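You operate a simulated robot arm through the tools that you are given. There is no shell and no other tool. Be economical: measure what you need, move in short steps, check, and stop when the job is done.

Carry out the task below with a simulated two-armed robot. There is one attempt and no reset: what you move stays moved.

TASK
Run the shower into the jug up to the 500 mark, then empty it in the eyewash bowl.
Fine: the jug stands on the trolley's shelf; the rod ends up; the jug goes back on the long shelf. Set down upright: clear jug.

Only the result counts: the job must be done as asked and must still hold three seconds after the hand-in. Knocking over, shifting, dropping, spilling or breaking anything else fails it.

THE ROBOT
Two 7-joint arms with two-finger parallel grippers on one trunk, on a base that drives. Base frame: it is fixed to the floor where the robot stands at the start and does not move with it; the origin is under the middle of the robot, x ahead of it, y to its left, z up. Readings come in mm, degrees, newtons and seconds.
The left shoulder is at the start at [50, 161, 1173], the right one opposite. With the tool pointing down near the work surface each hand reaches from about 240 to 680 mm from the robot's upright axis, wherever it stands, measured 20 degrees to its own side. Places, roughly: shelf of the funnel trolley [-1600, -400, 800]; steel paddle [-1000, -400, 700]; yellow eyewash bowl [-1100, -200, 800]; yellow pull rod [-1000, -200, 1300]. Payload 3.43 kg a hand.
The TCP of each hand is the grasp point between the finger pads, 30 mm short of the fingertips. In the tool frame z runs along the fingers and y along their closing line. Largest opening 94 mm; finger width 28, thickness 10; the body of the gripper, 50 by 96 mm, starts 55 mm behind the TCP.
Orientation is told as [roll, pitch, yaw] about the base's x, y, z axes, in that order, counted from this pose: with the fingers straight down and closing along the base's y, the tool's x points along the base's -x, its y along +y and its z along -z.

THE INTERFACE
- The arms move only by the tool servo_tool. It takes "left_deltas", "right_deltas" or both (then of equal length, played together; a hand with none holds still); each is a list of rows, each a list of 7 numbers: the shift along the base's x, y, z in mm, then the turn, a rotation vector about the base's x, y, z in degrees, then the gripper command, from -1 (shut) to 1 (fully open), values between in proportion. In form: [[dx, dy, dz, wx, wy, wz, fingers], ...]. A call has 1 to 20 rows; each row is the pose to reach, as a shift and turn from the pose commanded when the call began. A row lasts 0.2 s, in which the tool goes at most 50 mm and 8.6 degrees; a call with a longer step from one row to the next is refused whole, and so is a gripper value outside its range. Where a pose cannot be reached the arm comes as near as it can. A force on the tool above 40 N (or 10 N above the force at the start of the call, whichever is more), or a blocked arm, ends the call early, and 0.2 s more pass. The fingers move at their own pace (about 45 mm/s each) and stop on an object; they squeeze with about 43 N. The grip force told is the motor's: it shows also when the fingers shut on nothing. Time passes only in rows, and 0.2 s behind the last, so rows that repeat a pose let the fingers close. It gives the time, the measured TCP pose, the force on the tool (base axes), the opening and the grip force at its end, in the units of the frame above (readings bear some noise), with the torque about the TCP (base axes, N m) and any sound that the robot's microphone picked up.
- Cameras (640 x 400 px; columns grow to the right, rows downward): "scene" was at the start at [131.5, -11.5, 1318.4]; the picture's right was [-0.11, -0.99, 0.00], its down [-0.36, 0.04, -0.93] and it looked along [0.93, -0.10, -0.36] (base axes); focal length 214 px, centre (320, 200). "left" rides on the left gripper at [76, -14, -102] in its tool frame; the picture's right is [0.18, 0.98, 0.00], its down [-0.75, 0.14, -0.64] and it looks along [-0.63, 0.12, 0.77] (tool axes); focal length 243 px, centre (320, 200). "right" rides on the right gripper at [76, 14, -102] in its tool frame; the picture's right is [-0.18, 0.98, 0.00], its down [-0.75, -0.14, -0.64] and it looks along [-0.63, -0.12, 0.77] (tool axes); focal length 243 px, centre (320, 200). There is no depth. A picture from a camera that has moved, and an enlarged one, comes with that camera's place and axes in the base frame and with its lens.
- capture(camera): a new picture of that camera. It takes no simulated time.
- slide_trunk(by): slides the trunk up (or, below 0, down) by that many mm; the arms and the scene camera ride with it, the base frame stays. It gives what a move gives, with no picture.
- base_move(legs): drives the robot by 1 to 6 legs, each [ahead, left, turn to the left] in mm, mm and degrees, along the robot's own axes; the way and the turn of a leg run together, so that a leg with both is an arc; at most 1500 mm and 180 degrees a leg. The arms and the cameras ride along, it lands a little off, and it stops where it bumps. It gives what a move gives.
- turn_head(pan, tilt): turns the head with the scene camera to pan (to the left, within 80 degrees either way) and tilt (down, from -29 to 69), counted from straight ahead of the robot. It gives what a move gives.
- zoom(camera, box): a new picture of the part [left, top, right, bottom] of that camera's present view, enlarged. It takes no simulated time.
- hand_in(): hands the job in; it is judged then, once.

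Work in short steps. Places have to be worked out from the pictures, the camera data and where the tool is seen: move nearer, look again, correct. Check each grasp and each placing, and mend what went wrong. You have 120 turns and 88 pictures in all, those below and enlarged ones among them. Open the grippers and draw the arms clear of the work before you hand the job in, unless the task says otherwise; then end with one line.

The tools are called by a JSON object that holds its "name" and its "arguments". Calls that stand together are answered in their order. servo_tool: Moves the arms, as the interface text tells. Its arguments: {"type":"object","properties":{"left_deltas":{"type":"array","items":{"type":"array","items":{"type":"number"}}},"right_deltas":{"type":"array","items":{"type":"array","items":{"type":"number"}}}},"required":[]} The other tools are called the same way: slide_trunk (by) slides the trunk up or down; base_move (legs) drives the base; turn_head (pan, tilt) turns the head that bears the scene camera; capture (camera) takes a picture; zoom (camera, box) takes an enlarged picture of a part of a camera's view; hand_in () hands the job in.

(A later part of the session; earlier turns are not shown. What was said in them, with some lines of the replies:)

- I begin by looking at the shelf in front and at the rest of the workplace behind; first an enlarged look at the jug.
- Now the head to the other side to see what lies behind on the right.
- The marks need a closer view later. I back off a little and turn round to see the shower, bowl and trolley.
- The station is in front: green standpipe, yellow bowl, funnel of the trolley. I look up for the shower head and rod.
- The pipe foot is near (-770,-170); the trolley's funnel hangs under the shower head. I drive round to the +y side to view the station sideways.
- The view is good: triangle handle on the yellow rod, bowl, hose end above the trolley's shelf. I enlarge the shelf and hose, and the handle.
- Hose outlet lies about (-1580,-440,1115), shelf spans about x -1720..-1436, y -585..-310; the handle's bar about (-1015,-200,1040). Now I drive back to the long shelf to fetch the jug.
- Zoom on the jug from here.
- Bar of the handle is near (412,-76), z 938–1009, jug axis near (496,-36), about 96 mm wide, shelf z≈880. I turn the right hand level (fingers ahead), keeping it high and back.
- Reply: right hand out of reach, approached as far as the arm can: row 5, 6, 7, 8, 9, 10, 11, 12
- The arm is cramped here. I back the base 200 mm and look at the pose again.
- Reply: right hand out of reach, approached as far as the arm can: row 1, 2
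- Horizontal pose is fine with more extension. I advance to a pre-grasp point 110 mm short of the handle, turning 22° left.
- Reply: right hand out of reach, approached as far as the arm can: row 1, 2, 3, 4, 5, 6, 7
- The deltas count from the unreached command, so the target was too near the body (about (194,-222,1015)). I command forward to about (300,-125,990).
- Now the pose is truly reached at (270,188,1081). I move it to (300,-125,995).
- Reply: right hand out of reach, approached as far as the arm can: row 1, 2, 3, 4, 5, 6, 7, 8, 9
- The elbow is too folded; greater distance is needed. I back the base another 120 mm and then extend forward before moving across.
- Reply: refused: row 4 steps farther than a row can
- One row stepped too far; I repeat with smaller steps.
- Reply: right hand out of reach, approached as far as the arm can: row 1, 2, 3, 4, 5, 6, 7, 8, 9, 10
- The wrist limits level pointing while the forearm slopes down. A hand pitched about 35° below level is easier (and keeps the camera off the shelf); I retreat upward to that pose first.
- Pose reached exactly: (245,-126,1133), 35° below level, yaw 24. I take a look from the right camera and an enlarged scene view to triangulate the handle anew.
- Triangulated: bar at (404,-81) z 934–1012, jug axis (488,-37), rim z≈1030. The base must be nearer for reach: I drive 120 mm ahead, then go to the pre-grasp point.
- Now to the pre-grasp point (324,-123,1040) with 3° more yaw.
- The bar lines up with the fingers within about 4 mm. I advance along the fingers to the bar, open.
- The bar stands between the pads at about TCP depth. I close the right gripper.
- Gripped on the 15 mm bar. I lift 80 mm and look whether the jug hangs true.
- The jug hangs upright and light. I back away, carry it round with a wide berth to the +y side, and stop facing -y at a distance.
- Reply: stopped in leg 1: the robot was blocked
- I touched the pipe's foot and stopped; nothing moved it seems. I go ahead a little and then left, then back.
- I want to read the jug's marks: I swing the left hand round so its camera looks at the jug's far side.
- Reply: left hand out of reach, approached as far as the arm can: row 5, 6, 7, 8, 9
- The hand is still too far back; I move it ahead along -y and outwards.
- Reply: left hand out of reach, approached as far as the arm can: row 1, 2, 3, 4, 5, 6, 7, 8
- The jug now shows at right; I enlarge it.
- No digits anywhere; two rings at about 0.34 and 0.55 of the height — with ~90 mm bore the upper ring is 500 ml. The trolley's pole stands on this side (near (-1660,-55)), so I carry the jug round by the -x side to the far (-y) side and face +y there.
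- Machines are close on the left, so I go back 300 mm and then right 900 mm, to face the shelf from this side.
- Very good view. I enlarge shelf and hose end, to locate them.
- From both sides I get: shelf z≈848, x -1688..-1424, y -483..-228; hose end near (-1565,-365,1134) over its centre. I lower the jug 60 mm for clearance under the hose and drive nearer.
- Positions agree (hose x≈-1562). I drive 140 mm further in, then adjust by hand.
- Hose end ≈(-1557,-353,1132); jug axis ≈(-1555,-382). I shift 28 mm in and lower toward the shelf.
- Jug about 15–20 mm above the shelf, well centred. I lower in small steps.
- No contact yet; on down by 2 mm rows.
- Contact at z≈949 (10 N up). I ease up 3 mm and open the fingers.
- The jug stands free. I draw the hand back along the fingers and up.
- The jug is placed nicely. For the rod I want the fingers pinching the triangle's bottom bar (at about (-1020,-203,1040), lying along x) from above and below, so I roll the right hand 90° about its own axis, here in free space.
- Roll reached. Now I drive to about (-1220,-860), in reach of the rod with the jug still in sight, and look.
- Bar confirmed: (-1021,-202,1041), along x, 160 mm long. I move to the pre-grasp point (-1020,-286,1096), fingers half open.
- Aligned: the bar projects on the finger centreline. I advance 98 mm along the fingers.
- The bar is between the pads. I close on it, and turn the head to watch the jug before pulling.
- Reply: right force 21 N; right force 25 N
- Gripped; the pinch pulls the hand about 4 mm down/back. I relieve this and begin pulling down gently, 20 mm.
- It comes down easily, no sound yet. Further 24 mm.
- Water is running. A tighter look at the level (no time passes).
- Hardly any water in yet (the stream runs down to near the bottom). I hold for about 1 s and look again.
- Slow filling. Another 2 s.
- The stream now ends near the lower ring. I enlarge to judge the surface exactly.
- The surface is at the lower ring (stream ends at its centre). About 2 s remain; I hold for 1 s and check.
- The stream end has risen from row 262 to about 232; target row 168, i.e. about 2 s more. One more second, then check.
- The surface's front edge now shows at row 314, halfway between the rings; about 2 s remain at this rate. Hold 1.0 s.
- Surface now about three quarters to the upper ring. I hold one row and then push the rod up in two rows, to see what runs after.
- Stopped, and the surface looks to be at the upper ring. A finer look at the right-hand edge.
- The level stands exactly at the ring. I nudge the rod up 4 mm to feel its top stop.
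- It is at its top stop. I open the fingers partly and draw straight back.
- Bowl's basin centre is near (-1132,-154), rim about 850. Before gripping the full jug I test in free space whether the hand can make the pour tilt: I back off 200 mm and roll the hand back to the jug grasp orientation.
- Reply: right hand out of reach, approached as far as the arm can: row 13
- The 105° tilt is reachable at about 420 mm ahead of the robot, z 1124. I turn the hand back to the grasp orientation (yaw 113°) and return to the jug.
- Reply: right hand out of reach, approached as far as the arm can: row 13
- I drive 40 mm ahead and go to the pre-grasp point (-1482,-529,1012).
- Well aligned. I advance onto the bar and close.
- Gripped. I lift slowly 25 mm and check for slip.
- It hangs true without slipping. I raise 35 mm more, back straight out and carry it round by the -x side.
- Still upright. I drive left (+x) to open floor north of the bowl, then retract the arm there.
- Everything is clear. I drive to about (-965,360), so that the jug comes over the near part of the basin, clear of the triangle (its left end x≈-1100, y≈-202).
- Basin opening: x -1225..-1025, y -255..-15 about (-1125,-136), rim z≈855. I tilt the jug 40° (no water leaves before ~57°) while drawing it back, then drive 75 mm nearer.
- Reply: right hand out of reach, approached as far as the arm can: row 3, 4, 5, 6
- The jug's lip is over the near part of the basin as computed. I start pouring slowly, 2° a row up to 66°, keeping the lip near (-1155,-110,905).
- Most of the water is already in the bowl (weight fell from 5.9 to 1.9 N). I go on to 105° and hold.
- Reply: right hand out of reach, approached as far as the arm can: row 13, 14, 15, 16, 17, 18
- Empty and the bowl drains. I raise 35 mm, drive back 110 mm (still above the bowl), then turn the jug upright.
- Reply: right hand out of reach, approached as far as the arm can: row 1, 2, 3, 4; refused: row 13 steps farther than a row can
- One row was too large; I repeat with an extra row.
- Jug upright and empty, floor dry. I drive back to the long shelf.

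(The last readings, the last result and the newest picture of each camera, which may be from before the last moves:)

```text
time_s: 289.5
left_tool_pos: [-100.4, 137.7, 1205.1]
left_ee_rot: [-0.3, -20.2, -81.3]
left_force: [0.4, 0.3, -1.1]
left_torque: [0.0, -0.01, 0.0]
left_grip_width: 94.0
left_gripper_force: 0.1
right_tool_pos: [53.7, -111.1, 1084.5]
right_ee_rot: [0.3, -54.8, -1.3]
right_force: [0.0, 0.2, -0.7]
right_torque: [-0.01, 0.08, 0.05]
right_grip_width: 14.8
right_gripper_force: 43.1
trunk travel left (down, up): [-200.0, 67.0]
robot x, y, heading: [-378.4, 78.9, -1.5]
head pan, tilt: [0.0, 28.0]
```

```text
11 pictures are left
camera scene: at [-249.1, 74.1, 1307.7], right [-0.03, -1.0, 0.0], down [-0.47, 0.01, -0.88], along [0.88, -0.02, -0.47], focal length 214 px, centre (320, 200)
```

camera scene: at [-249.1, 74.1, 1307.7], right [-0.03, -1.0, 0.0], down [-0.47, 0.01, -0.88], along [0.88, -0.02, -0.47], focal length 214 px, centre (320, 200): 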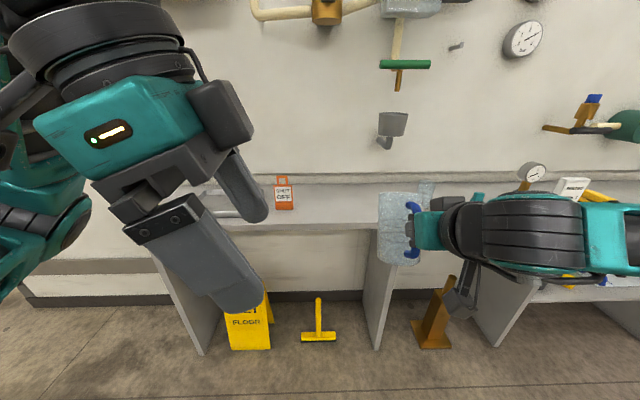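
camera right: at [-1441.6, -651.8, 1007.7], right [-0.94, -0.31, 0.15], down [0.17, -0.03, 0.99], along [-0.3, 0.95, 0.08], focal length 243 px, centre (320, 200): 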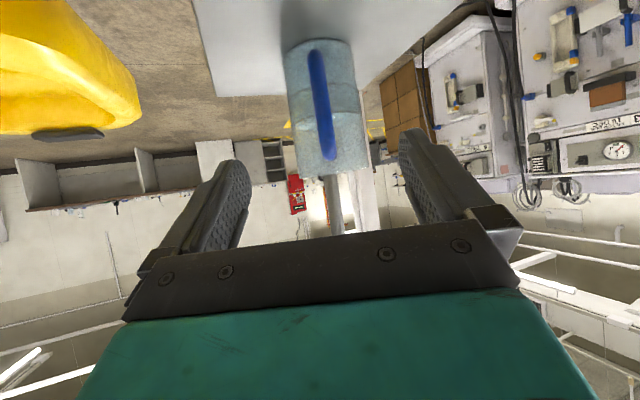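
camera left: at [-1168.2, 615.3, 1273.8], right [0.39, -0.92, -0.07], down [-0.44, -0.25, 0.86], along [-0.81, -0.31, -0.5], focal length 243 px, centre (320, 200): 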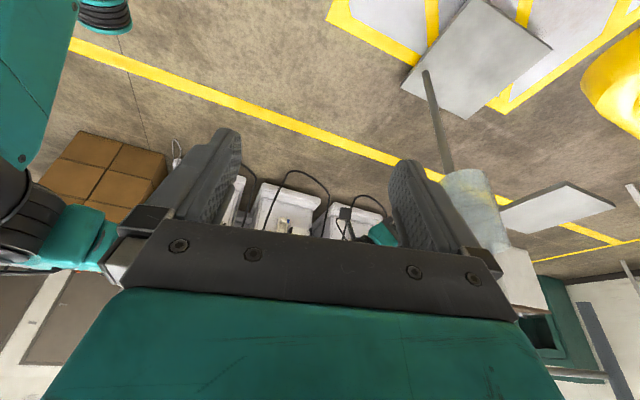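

I drive 120 mm ahead and extend the jug over the shelf to axis about (488,-75), staying high.

{"name": "base_move", "arguments": {"legs": [[120, 0, 0]]}}

{"name": "servo_tool", "arguments": {"right_deltas": [[35, 8, -8, 0, 0, 0, -1], [70, 16, -16, 0, 0, 0, -1], [105, 24, -24, 0, 0, 0, -1], [140, 32, -32, 0, 0, 0, -1], [175, 38, -40, 0, 0, 0, -1], [205, 40, -50, 0, 0, 0, -1], [222, 40, -60, 0, 0, 0, -1], [222, 40, -70, 0, 0, 0, -1], [222, 40, -70, 0, 0, 0, -1]]}}

{"name": "zoom", "arguments": {"camera": "scene", "box": [260, 120, 500, 280]}}

```text
time_s: 290.7
left_tool_pos: [16.1, 133.8, 1206.4]
left_ee_rot: [-0.3, -20.4, -81.4]
left_force: [0.0, -0.5, 0.0]
left_torque: [0.0, 0.02, -0.04]
left_grip_width: 94.0
left_gripper_force: 0.0
right_tool_pos: [172.4, -115.6, 1084.6]
right_ee_rot: [0.3, -54.9, -1.3]
right_force: [0.4, 0.0, -0.2]
right_torque: [0.0, 0.07, 0.03]
right_grip_width: 15.2
right_gripper_force: 43.0
trunk travel left (down, up): [-200.0, 67.0]
robot x, y, heading: [-262.3, 77.6, -1.8]
head pan, tilt: [0.0, 28.0]
```

```text
time_s: 292.7
left_tool_pos: [14.4, 134.4, 1205.8]
left_ee_rot: [-0.1, -20.4, -81.5]
left_force: [-0.7, -0.3, 0.0]
left_torque: [0.01, 0.01, -0.02]
left_grip_width: 93.8
left_gripper_force: 0.1
right_tool_pos: [391.1, -75.5, 1019.6]
right_ee_rot: [0.4, -55.5, -1.3]
right_force: [-2.9, 0.2, 18.2]
right_torque: [-0.05, -1.4, 0.05]
right_grip_width: 15.0
right_gripper_force: 42.9
trunk travel left (down, up): [-200.0, 67.0]
robot x, y, heading: [-260.2, 73.3, -1.5]
head pan, tilt: [0.0, 28.0]
```

```text
2.50 times, centred on (380, 200) of scene
camera zoom: at [-133.6, 71.1, 1308.4], right [-0.03, -1.0, 0.0], down [-0.47, 0.01, -0.88], along [0.88, -0.03, -0.47], focal length 536 px, centre (170, 200)
```

zoom: 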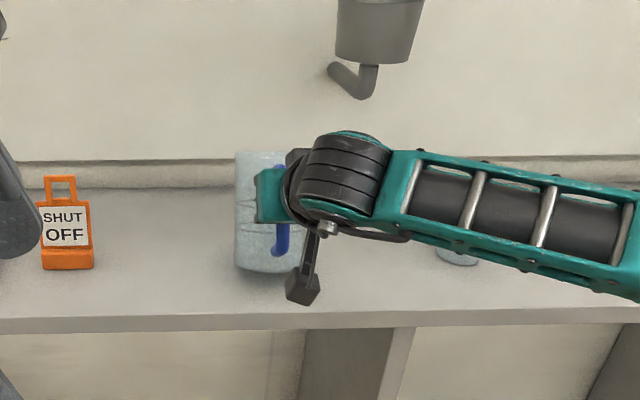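

An upward force of 18 N already at z 1020: the jug seems to have touched down, so it has slid in the grip along the bar. I ease up 4 mm and look closely.

{"name": "servo_tool", "arguments": {"right_deltas": [[0, 0, 3, 0, 0, 0, -1], [0, 0, 5, 0, 0, 0, -1], [0, 0, 5, 0, 0, 0, -1]]}}

{"name": "capture", "arguments": {"camera": "right"}}

{"name": "zoom", "arguments": {"camera": "scene", "box": [330, 160, 410, 240]}}

```text
time_s: 293.5
left_tool_pos: [14.8, 134.7, 1205.6]
left_ee_rot: [-0.2, -20.4, -81.4]
left_force: [0.5, 0.2, -0.1]
left_torque: [-0.01, 0.01, -0.01]
left_grip_width: 94.0
left_gripper_force: 0.0
right_tool_pos: [391.4, -74.8, 1022.0]
right_ee_rot: [0.3, -54.8, -1.3]
right_force: [-1.2, 1.2, 10.6]
right_torque: [0.05, -1.02, 0.1]
right_grip_width: 14.9
right_gripper_force: 43.2
trunk travel left (down, up): [-200.0, 67.0]
robot x, y, heading: [-261.2, 80.4, -1.4]
head pan, tilt: [0.0, 28.0]
```

```text
9 pictures are left
camera right: at [264.9, -57.6, 1017.5], right [0.12, 0.98, 0.15], down [-0.09, -0.14, 0.99], along [0.99, -0.14, 0.08], focal length 243 px, centre (320, 200)
```

right: 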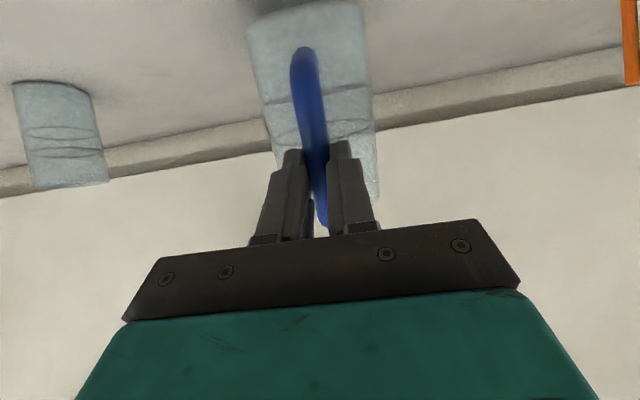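

```text
5.00 times, centred on (370, 200) of scene
camera zoom: at [-132.6, 71.0, 1307.9], right [-0.03, -1.0, 0.0], down [-0.47, 0.01, -0.88], along [0.88, -0.03, -0.47], focal length 1072 px, centre (70, 200)
```

zoom: 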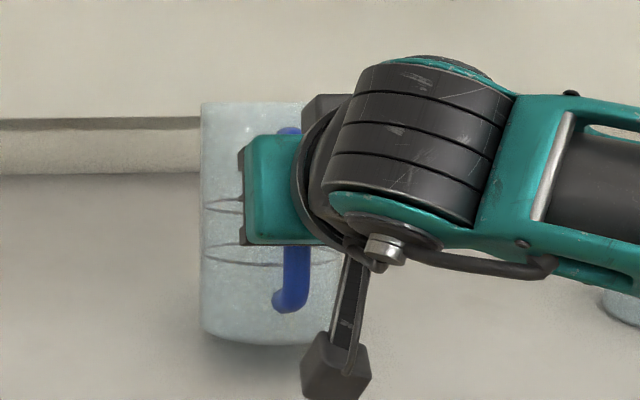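

The hand sits about 45 mm higher on the handle than before (it crept while full), and the torque matches a contact under the jug's axis: it is standing on the shelf. I ease up 2 mm more and open gently.

{"name": "servo_tool", "arguments": {"right_deltas": [[0, 0, 1.5, 0, 0, 0, -1], [0, 0, 2.5, 0, 0, 0, -1], [0, 0, 2.5, 0, 0, 0, -1]]}}

{"name": "zoom", "arguments": {"camera": "scene", "box": [330, 180, 380, 240]}}

```text
time_s: 294.3
left_tool_pos: [15.7, 133.7, 1204.9]
left_ee_rot: [-0.2, -20.3, -81.4]
left_force: [-0.8, 0.7, 0.7]
left_torque: [0.02, 0.02, -0.04]
left_grip_width: 94.1
left_gripper_force: 0.2
right_tool_pos: [393.2, -74.7, 1021.5]
right_ee_rot: [0.3, -54.8, -1.2]
right_force: [-3.0, 1.1, 5.6]
right_torque: [0.09, -0.28, 0.03]
right_grip_width: 14.9
right_gripper_force: 42.8
trunk travel left (down, up): [-200.0, 67.0]
robot x, y, heading: [-263.0, 77.1, -1.5]
head pan, tilt: [0.0, 28.0]
```

```text
6.67 times, centred on (355, 210) of scene
camera zoom: at [-132.0, 70.9, 1307.8], right [-0.03, -1.0, 0.0], down [-0.47, 0.01, -0.88], along [0.88, -0.03, -0.47], focal length 1430 px, centre (87, 133)
```

zoom: 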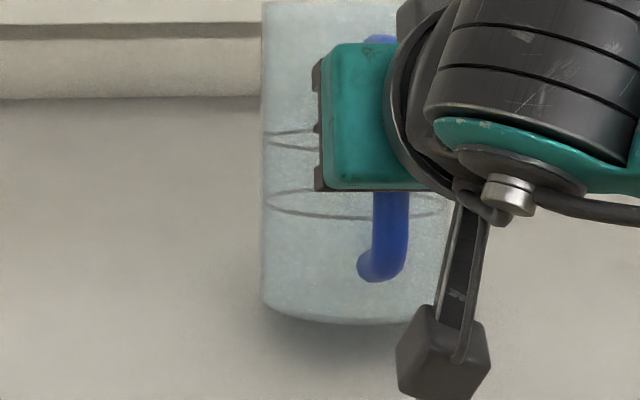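

The rings look flatter than they should (ratio ~0.16 instead of ~0.49): the jug has turned about 20° in the grip, mouth forward. I raise it 50 mm and rotate the hand back 19° to level it.

{"name": "servo_tool", "arguments": {"right_deltas": [[0, 0, 15, 0, 0, 0, -1], [0, 0, 30, 0, 0, 0, -1], [0, 0, 50, 0, 0, 0, -1], [0, 0, 50, 0, -5, 0, -1], [0, 0, 50, 0, -10, 0, -1], [0, 0, 50, 0, -15, 0, -1], [0, 0, 50, 0, -19, 0, -1], [0, 0, 50, 0, -19, 0, -1]]}}

{"name": "zoom", "arguments": {"camera": "scene", "box": [320, 130, 420, 230]}}

```text
time_s: 296.1
left_tool_pos: [15.6, 133.4, 1205.2]
left_ee_rot: [-0.3, -20.3, -81.4]
left_force: [-0.5, -0.2, 0.2]
left_torque: [0.01, 0.01, 0.0]
left_grip_width: 94.1
left_gripper_force: 0.0
right_tool_pos: [394.2, -74.6, 1073.6]
right_ee_rot: [1.7, -73.9, -2.8]
right_force: [-0.7, -0.6, -1.0]
right_torque: [0.03, 0.13, 0.01]
right_grip_width: 14.9
right_gripper_force: 42.8
right hand out of reach, approached as far as the arm can: row 7
trunk travel left (down, up): [-200.0, 67.0]
robot x, y, heading: [-263.4, 81.4, -1.5]
head pan, tilt: [0.0, 28.0]
```

```text
4.00 times, centred on (370, 180) of scene
camera zoom: at [-131.0, 70.5, 1307.7], right [-0.03, -1.0, 0.0], down [-0.47, 0.01, -0.88], along [0.88, -0.02, -0.47], focal length 858 px, centre (120, 280)
```

zoom: 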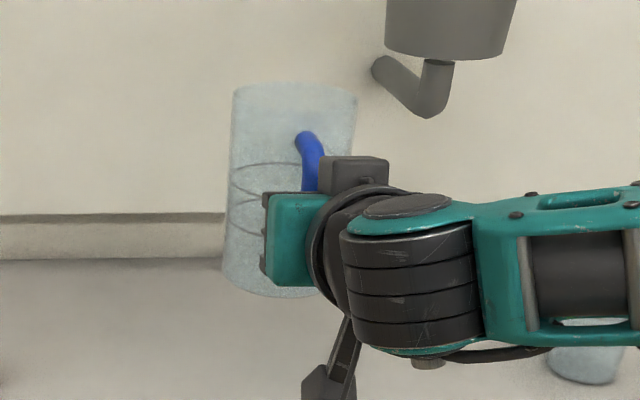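

Now ring ratio (~0.35) matches the viewing angle, so the jug is level. I lower it toward the shelf.

{"name": "servo_tool", "arguments": {"right_deltas": [[0, 0, -15, 0, 0, 0, -1], [0, 0, -30, 0, 0, 0, -1], [0, 0, -45, 0, 0, 0, -1], [0, 0, -60, 0, 0, 0, -1], [0, 0, -72, 0, 0, 0, -1], [0, 0, -80, 0, 0, 0, -1], [0, 0, -80, 0, 0, 0, -1]]}}

```text
time_s: 297.7
left_tool_pos: [16.4, 133.9, 1204.9]
left_ee_rot: [-0.4, -20.3, -81.5]
left_force: [-0.8, 0.2, 0.1]
left_torque: [0.01, -0.02, -0.02]
left_grip_width: 93.9
left_gripper_force: 0.1
right_tool_pos: [392.0, -76.8, 1041.2]
right_ee_rot: [1.8, -73.9, -2.7]
right_force: [0.0, 0.0, -1.6]
right_torque: [0.01, 0.12, 0.01]
right_grip_width: 14.8
right_gripper_force: 43.1
right hand out of reach, approached as far as the arm can: row 3, 4, 5, 6, 7
trunk travel left (down, up): [-200.0, 67.0]
robot x, y, heading: [-261.6, 76.3, -1.4]
head pan, tilt: [0.0, 28.0]
```

The arm can't go lower at this pitch, so I lower the trunk instead, 45 mm.

{"name": "slide_trunk", "arguments": {"by": -45}}

{"name": "zoom", "arguments": {"camera": "scene", "box": [320, 140, 420, 240]}}

```text
time_s: 298.6
left_tool_pos: [16.4, 134.1, 1161.2]
left_ee_rot: [-0.2, -20.3, -81.4]
left_force: [0.2, 0.4, 0.8]
left_torque: [-0.01, 0.0, 0.0]
left_grip_width: 93.8
left_gripper_force: 0.1
right_tool_pos: [392.8, -76.7, 997.4]
right_ee_rot: [1.7, -73.9, -2.7]
right_force: [0.2, 0.7, -1.0]
right_torque: [-0.01, 0.13, 0.01]
right_grip_width: 14.8
right_gripper_force: 43.0
trunk travel left (down, up): [-155.0, 112.0]
robot x, y, heading: [-262.0, 76.3, -1.7]
head pan, tilt: [0.0, 28.0]
```

```text
4.00 times, centred on (370, 190) of scene
camera zoom: at [-131.1, 70.7, 1262.7], right [-0.03, -1.0, 0.0], down [-0.47, 0.01, -0.88], along [0.88, -0.02, -0.47], focal length 858 px, centre (120, 240)
```

zoom: 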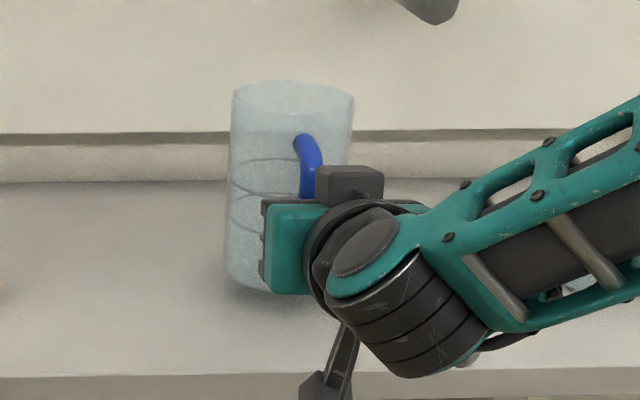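

No contact yet; small trunk steps.

{"name": "slide_trunk", "arguments": {"by": -10}}

{"name": "slide_trunk", "arguments": {"by": -4}}

```text
time_s: 299.1
left_tool_pos: [16.6, 133.9, 1150.4]
left_ee_rot: [-0.2, -20.4, -81.4]
left_force: [0.3, -0.1, 0.3]
left_torque: [0.04, 0.0, -0.02]
left_grip_width: 94.0
left_gripper_force: 0.1
right_tool_pos: [392.0, -77.1, 986.7]
right_ee_rot: [1.8, -73.8, -2.8]
right_force: [0.3, 0.2, -1.8]
right_torque: [-0.02, 0.09, 0.02]
right_grip_width: 14.8
right_gripper_force: 42.9
trunk travel left (down, up): [-145.0, 122.0]
robot x, y, heading: [-263.3, 74.5, -1.6]
head pan, tilt: [0.0, 28.0]
```

```text
time_s: 299.7
left_tool_pos: [15.3, 134.4, 1146.5]
left_ee_rot: [-0.1, -20.4, -81.4]
left_force: [0.3, 1.0, 0.1]
left_torque: [0.01, 0.02, 0.03]
left_grip_width: 94.1
left_gripper_force: 0.1
right_tool_pos: [391.9, -75.6, 983.3]
right_ee_rot: [1.8, -73.8, -2.7]
right_force: [1.1, -0.1, -1.2]
right_torque: [-0.03, 0.12, 0.0]
right_grip_width: 14.7
right_gripper_force: 43.1
trunk travel left (down, up): [-141.0, 126.0]
robot x, y, heading: [-262.1, 72.4, -1.7]
head pan, tilt: [0.0, 28.0]
```

Still free (z 983); further small steps.

{"name": "slide_trunk", "arguments": {"by": -3}}

{"name": "slide_trunk", "arguments": {"by": -3}}

```text
time_s: 300.2
left_tool_pos: [15.7, 133.2, 1143.0]
left_ee_rot: [-0.3, -20.4, -81.4]
left_force: [-0.7, -0.4, -0.9]
left_torque: [0.01, -0.01, -0.01]
left_grip_width: 94.0
left_gripper_force: 0.0
right_tool_pos: [392.0, -75.9, 980.3]
right_ee_rot: [1.8, -73.7, -2.8]
right_force: [0.6, 0.5, -1.2]
right_torque: [-0.03, 0.09, 0.0]
right_grip_width: 14.8
right_gripper_force: 43.2
trunk travel left (down, up): [-138.0, 129.0]
robot x, y, heading: [-263.6, 73.6, -1.8]
head pan, tilt: [0.0, 28.0]
```

```text
time_s: 300.7
left_tool_pos: [15.6, 134.0, 1139.8]
left_ee_rot: [-0.2, -20.3, -81.5]
left_force: [0.8, -0.6, 0.6]
left_torque: [0.04, 0.0, 0.01]
left_grip_width: 93.9
left_gripper_force: 0.1
right_tool_pos: [391.7, -76.5, 979.4]
right_ee_rot: [1.8, -74.1, -2.7]
right_force: [0.1, -0.2, 2.9]
right_torque: [-0.06, -0.49, 0.0]
right_grip_width: 14.7
right_gripper_force: 43.5
trunk travel left (down, up): [-135.0, 132.0]
robot x, y, heading: [-261.0, 73.8, -1.6]
head pan, tilt: [0.0, 28.0]
```

Contact at z≈979.4 (original standing height was 977.5), so it is level within about 1°. I open the fingers gently.

{"name": "servo_tool", "arguments": {"right_deltas": [[0, 0, 0, 0, 0, 0, -0.7], [0, 0, 0, 0, 0, 0, -0.5], [0, 0, 0, 0, 0, 0, -0.2], [0, 0, 0, 0, 0, 0, 0.3], [0, 0, 0, 0, 0, 0, 0.8], [0, 0, 0, 0, 0, 0, 1], [0, 0, 0, 0, 0, 0, 1], [0, 0, 0, 0, 0, 0, 1]]}}

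{"name": "capture", "arguments": {"camera": "right"}}

```text
time_s: 302.5
left_tool_pos: [16.3, 134.2, 1140.8]
left_ee_rot: [-0.2, -20.3, -81.4]
left_force: [0.5, 0.5, -0.3]
left_torque: [0.01, 0.01, 0.0]
left_grip_width: 94.0
left_gripper_force: 0.0
right_tool_pos: [392.1, -76.0, 977.4]
right_ee_rot: [1.8, -73.8, -2.7]
right_force: [-0.6, -0.4, 0.3]
right_torque: [0.02, -0.03, 0.0]
right_grip_width: 93.9
right_gripper_force: 0.0
trunk travel left (down, up): [-135.0, 132.0]
robot x, y, heading: [-260.3, 73.0, -1.2]
head pan, tilt: [0.0, 28.0]
```

```text
4 pictures are left
camera right: at [273.7, -59.0, 932.5], right [0.07, 0.98, 0.19], down [-0.41, -0.14, 0.9], along [0.91, -0.14, 0.39], focal length 243 px, centre (320, 200)
```

right: 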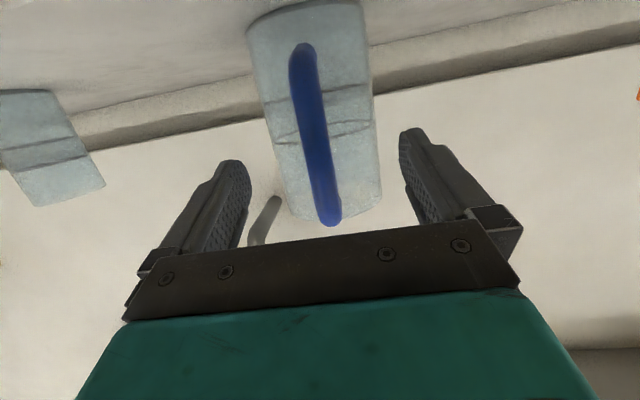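

Released, fingers clear on both sides of the bar. I draw straight back with the base and look.

{"name": "base_move", "arguments": {"legs": [[-190, 0, 0]]}}

{"name": "capture", "arguments": {"camera": "scene"}}

```text
time_s: 304.1
left_tool_pos: [-173.9, 139.5, 1139.8]
left_ee_rot: [-0.2, -20.2, -81.3]
left_force: [-0.4, -1.0, -0.5]
left_torque: [-0.02, -0.02, -0.01]
left_grip_width: 93.7
left_gripper_force: 0.1
right_tool_pos: [202.9, -70.9, 977.4]
right_ee_rot: [1.8, -73.8, -2.6]
right_force: [0.6, 0.1, 0.2]
right_torque: [-0.01, 0.0, 0.0]
right_grip_width: 94.4
right_gripper_force: 0.1
trunk travel left (down, up): [-135.0, 132.0]
robot x, y, heading: [-451.4, 77.4, -1.3]
head pan, tilt: [0.0, 28.0]
```

```text
3 pictures are left
camera scene: at [-320.7, 76.1, 1242.8], right [-0.03, -1.0, 0.0], down [-0.47, 0.01, -0.88], along [0.88, -0.02, -0.47], focal length 214 px, centre (320, 200)
```

scene: 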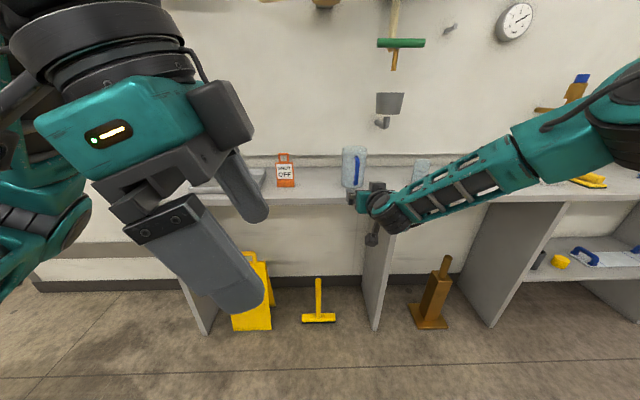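

The jug stands upright on the long shelf, the other things are untouched, the grippers are open and clear, and the rod was left at its top stop with the flow stopped. I hand in.

{"name": "hand_in", "arguments": {}}

```text
The job is handed in.
```

The jug was filled to the upper ring, which I took as the 500 mark, emptied into the eyewash bowl, and set back upright on the long shelf, with the rod left up; I saw no spill. The rings carry no numbers: I picked the upper one from the jug's size, where 500 ml comes to about 80 mm of depth.
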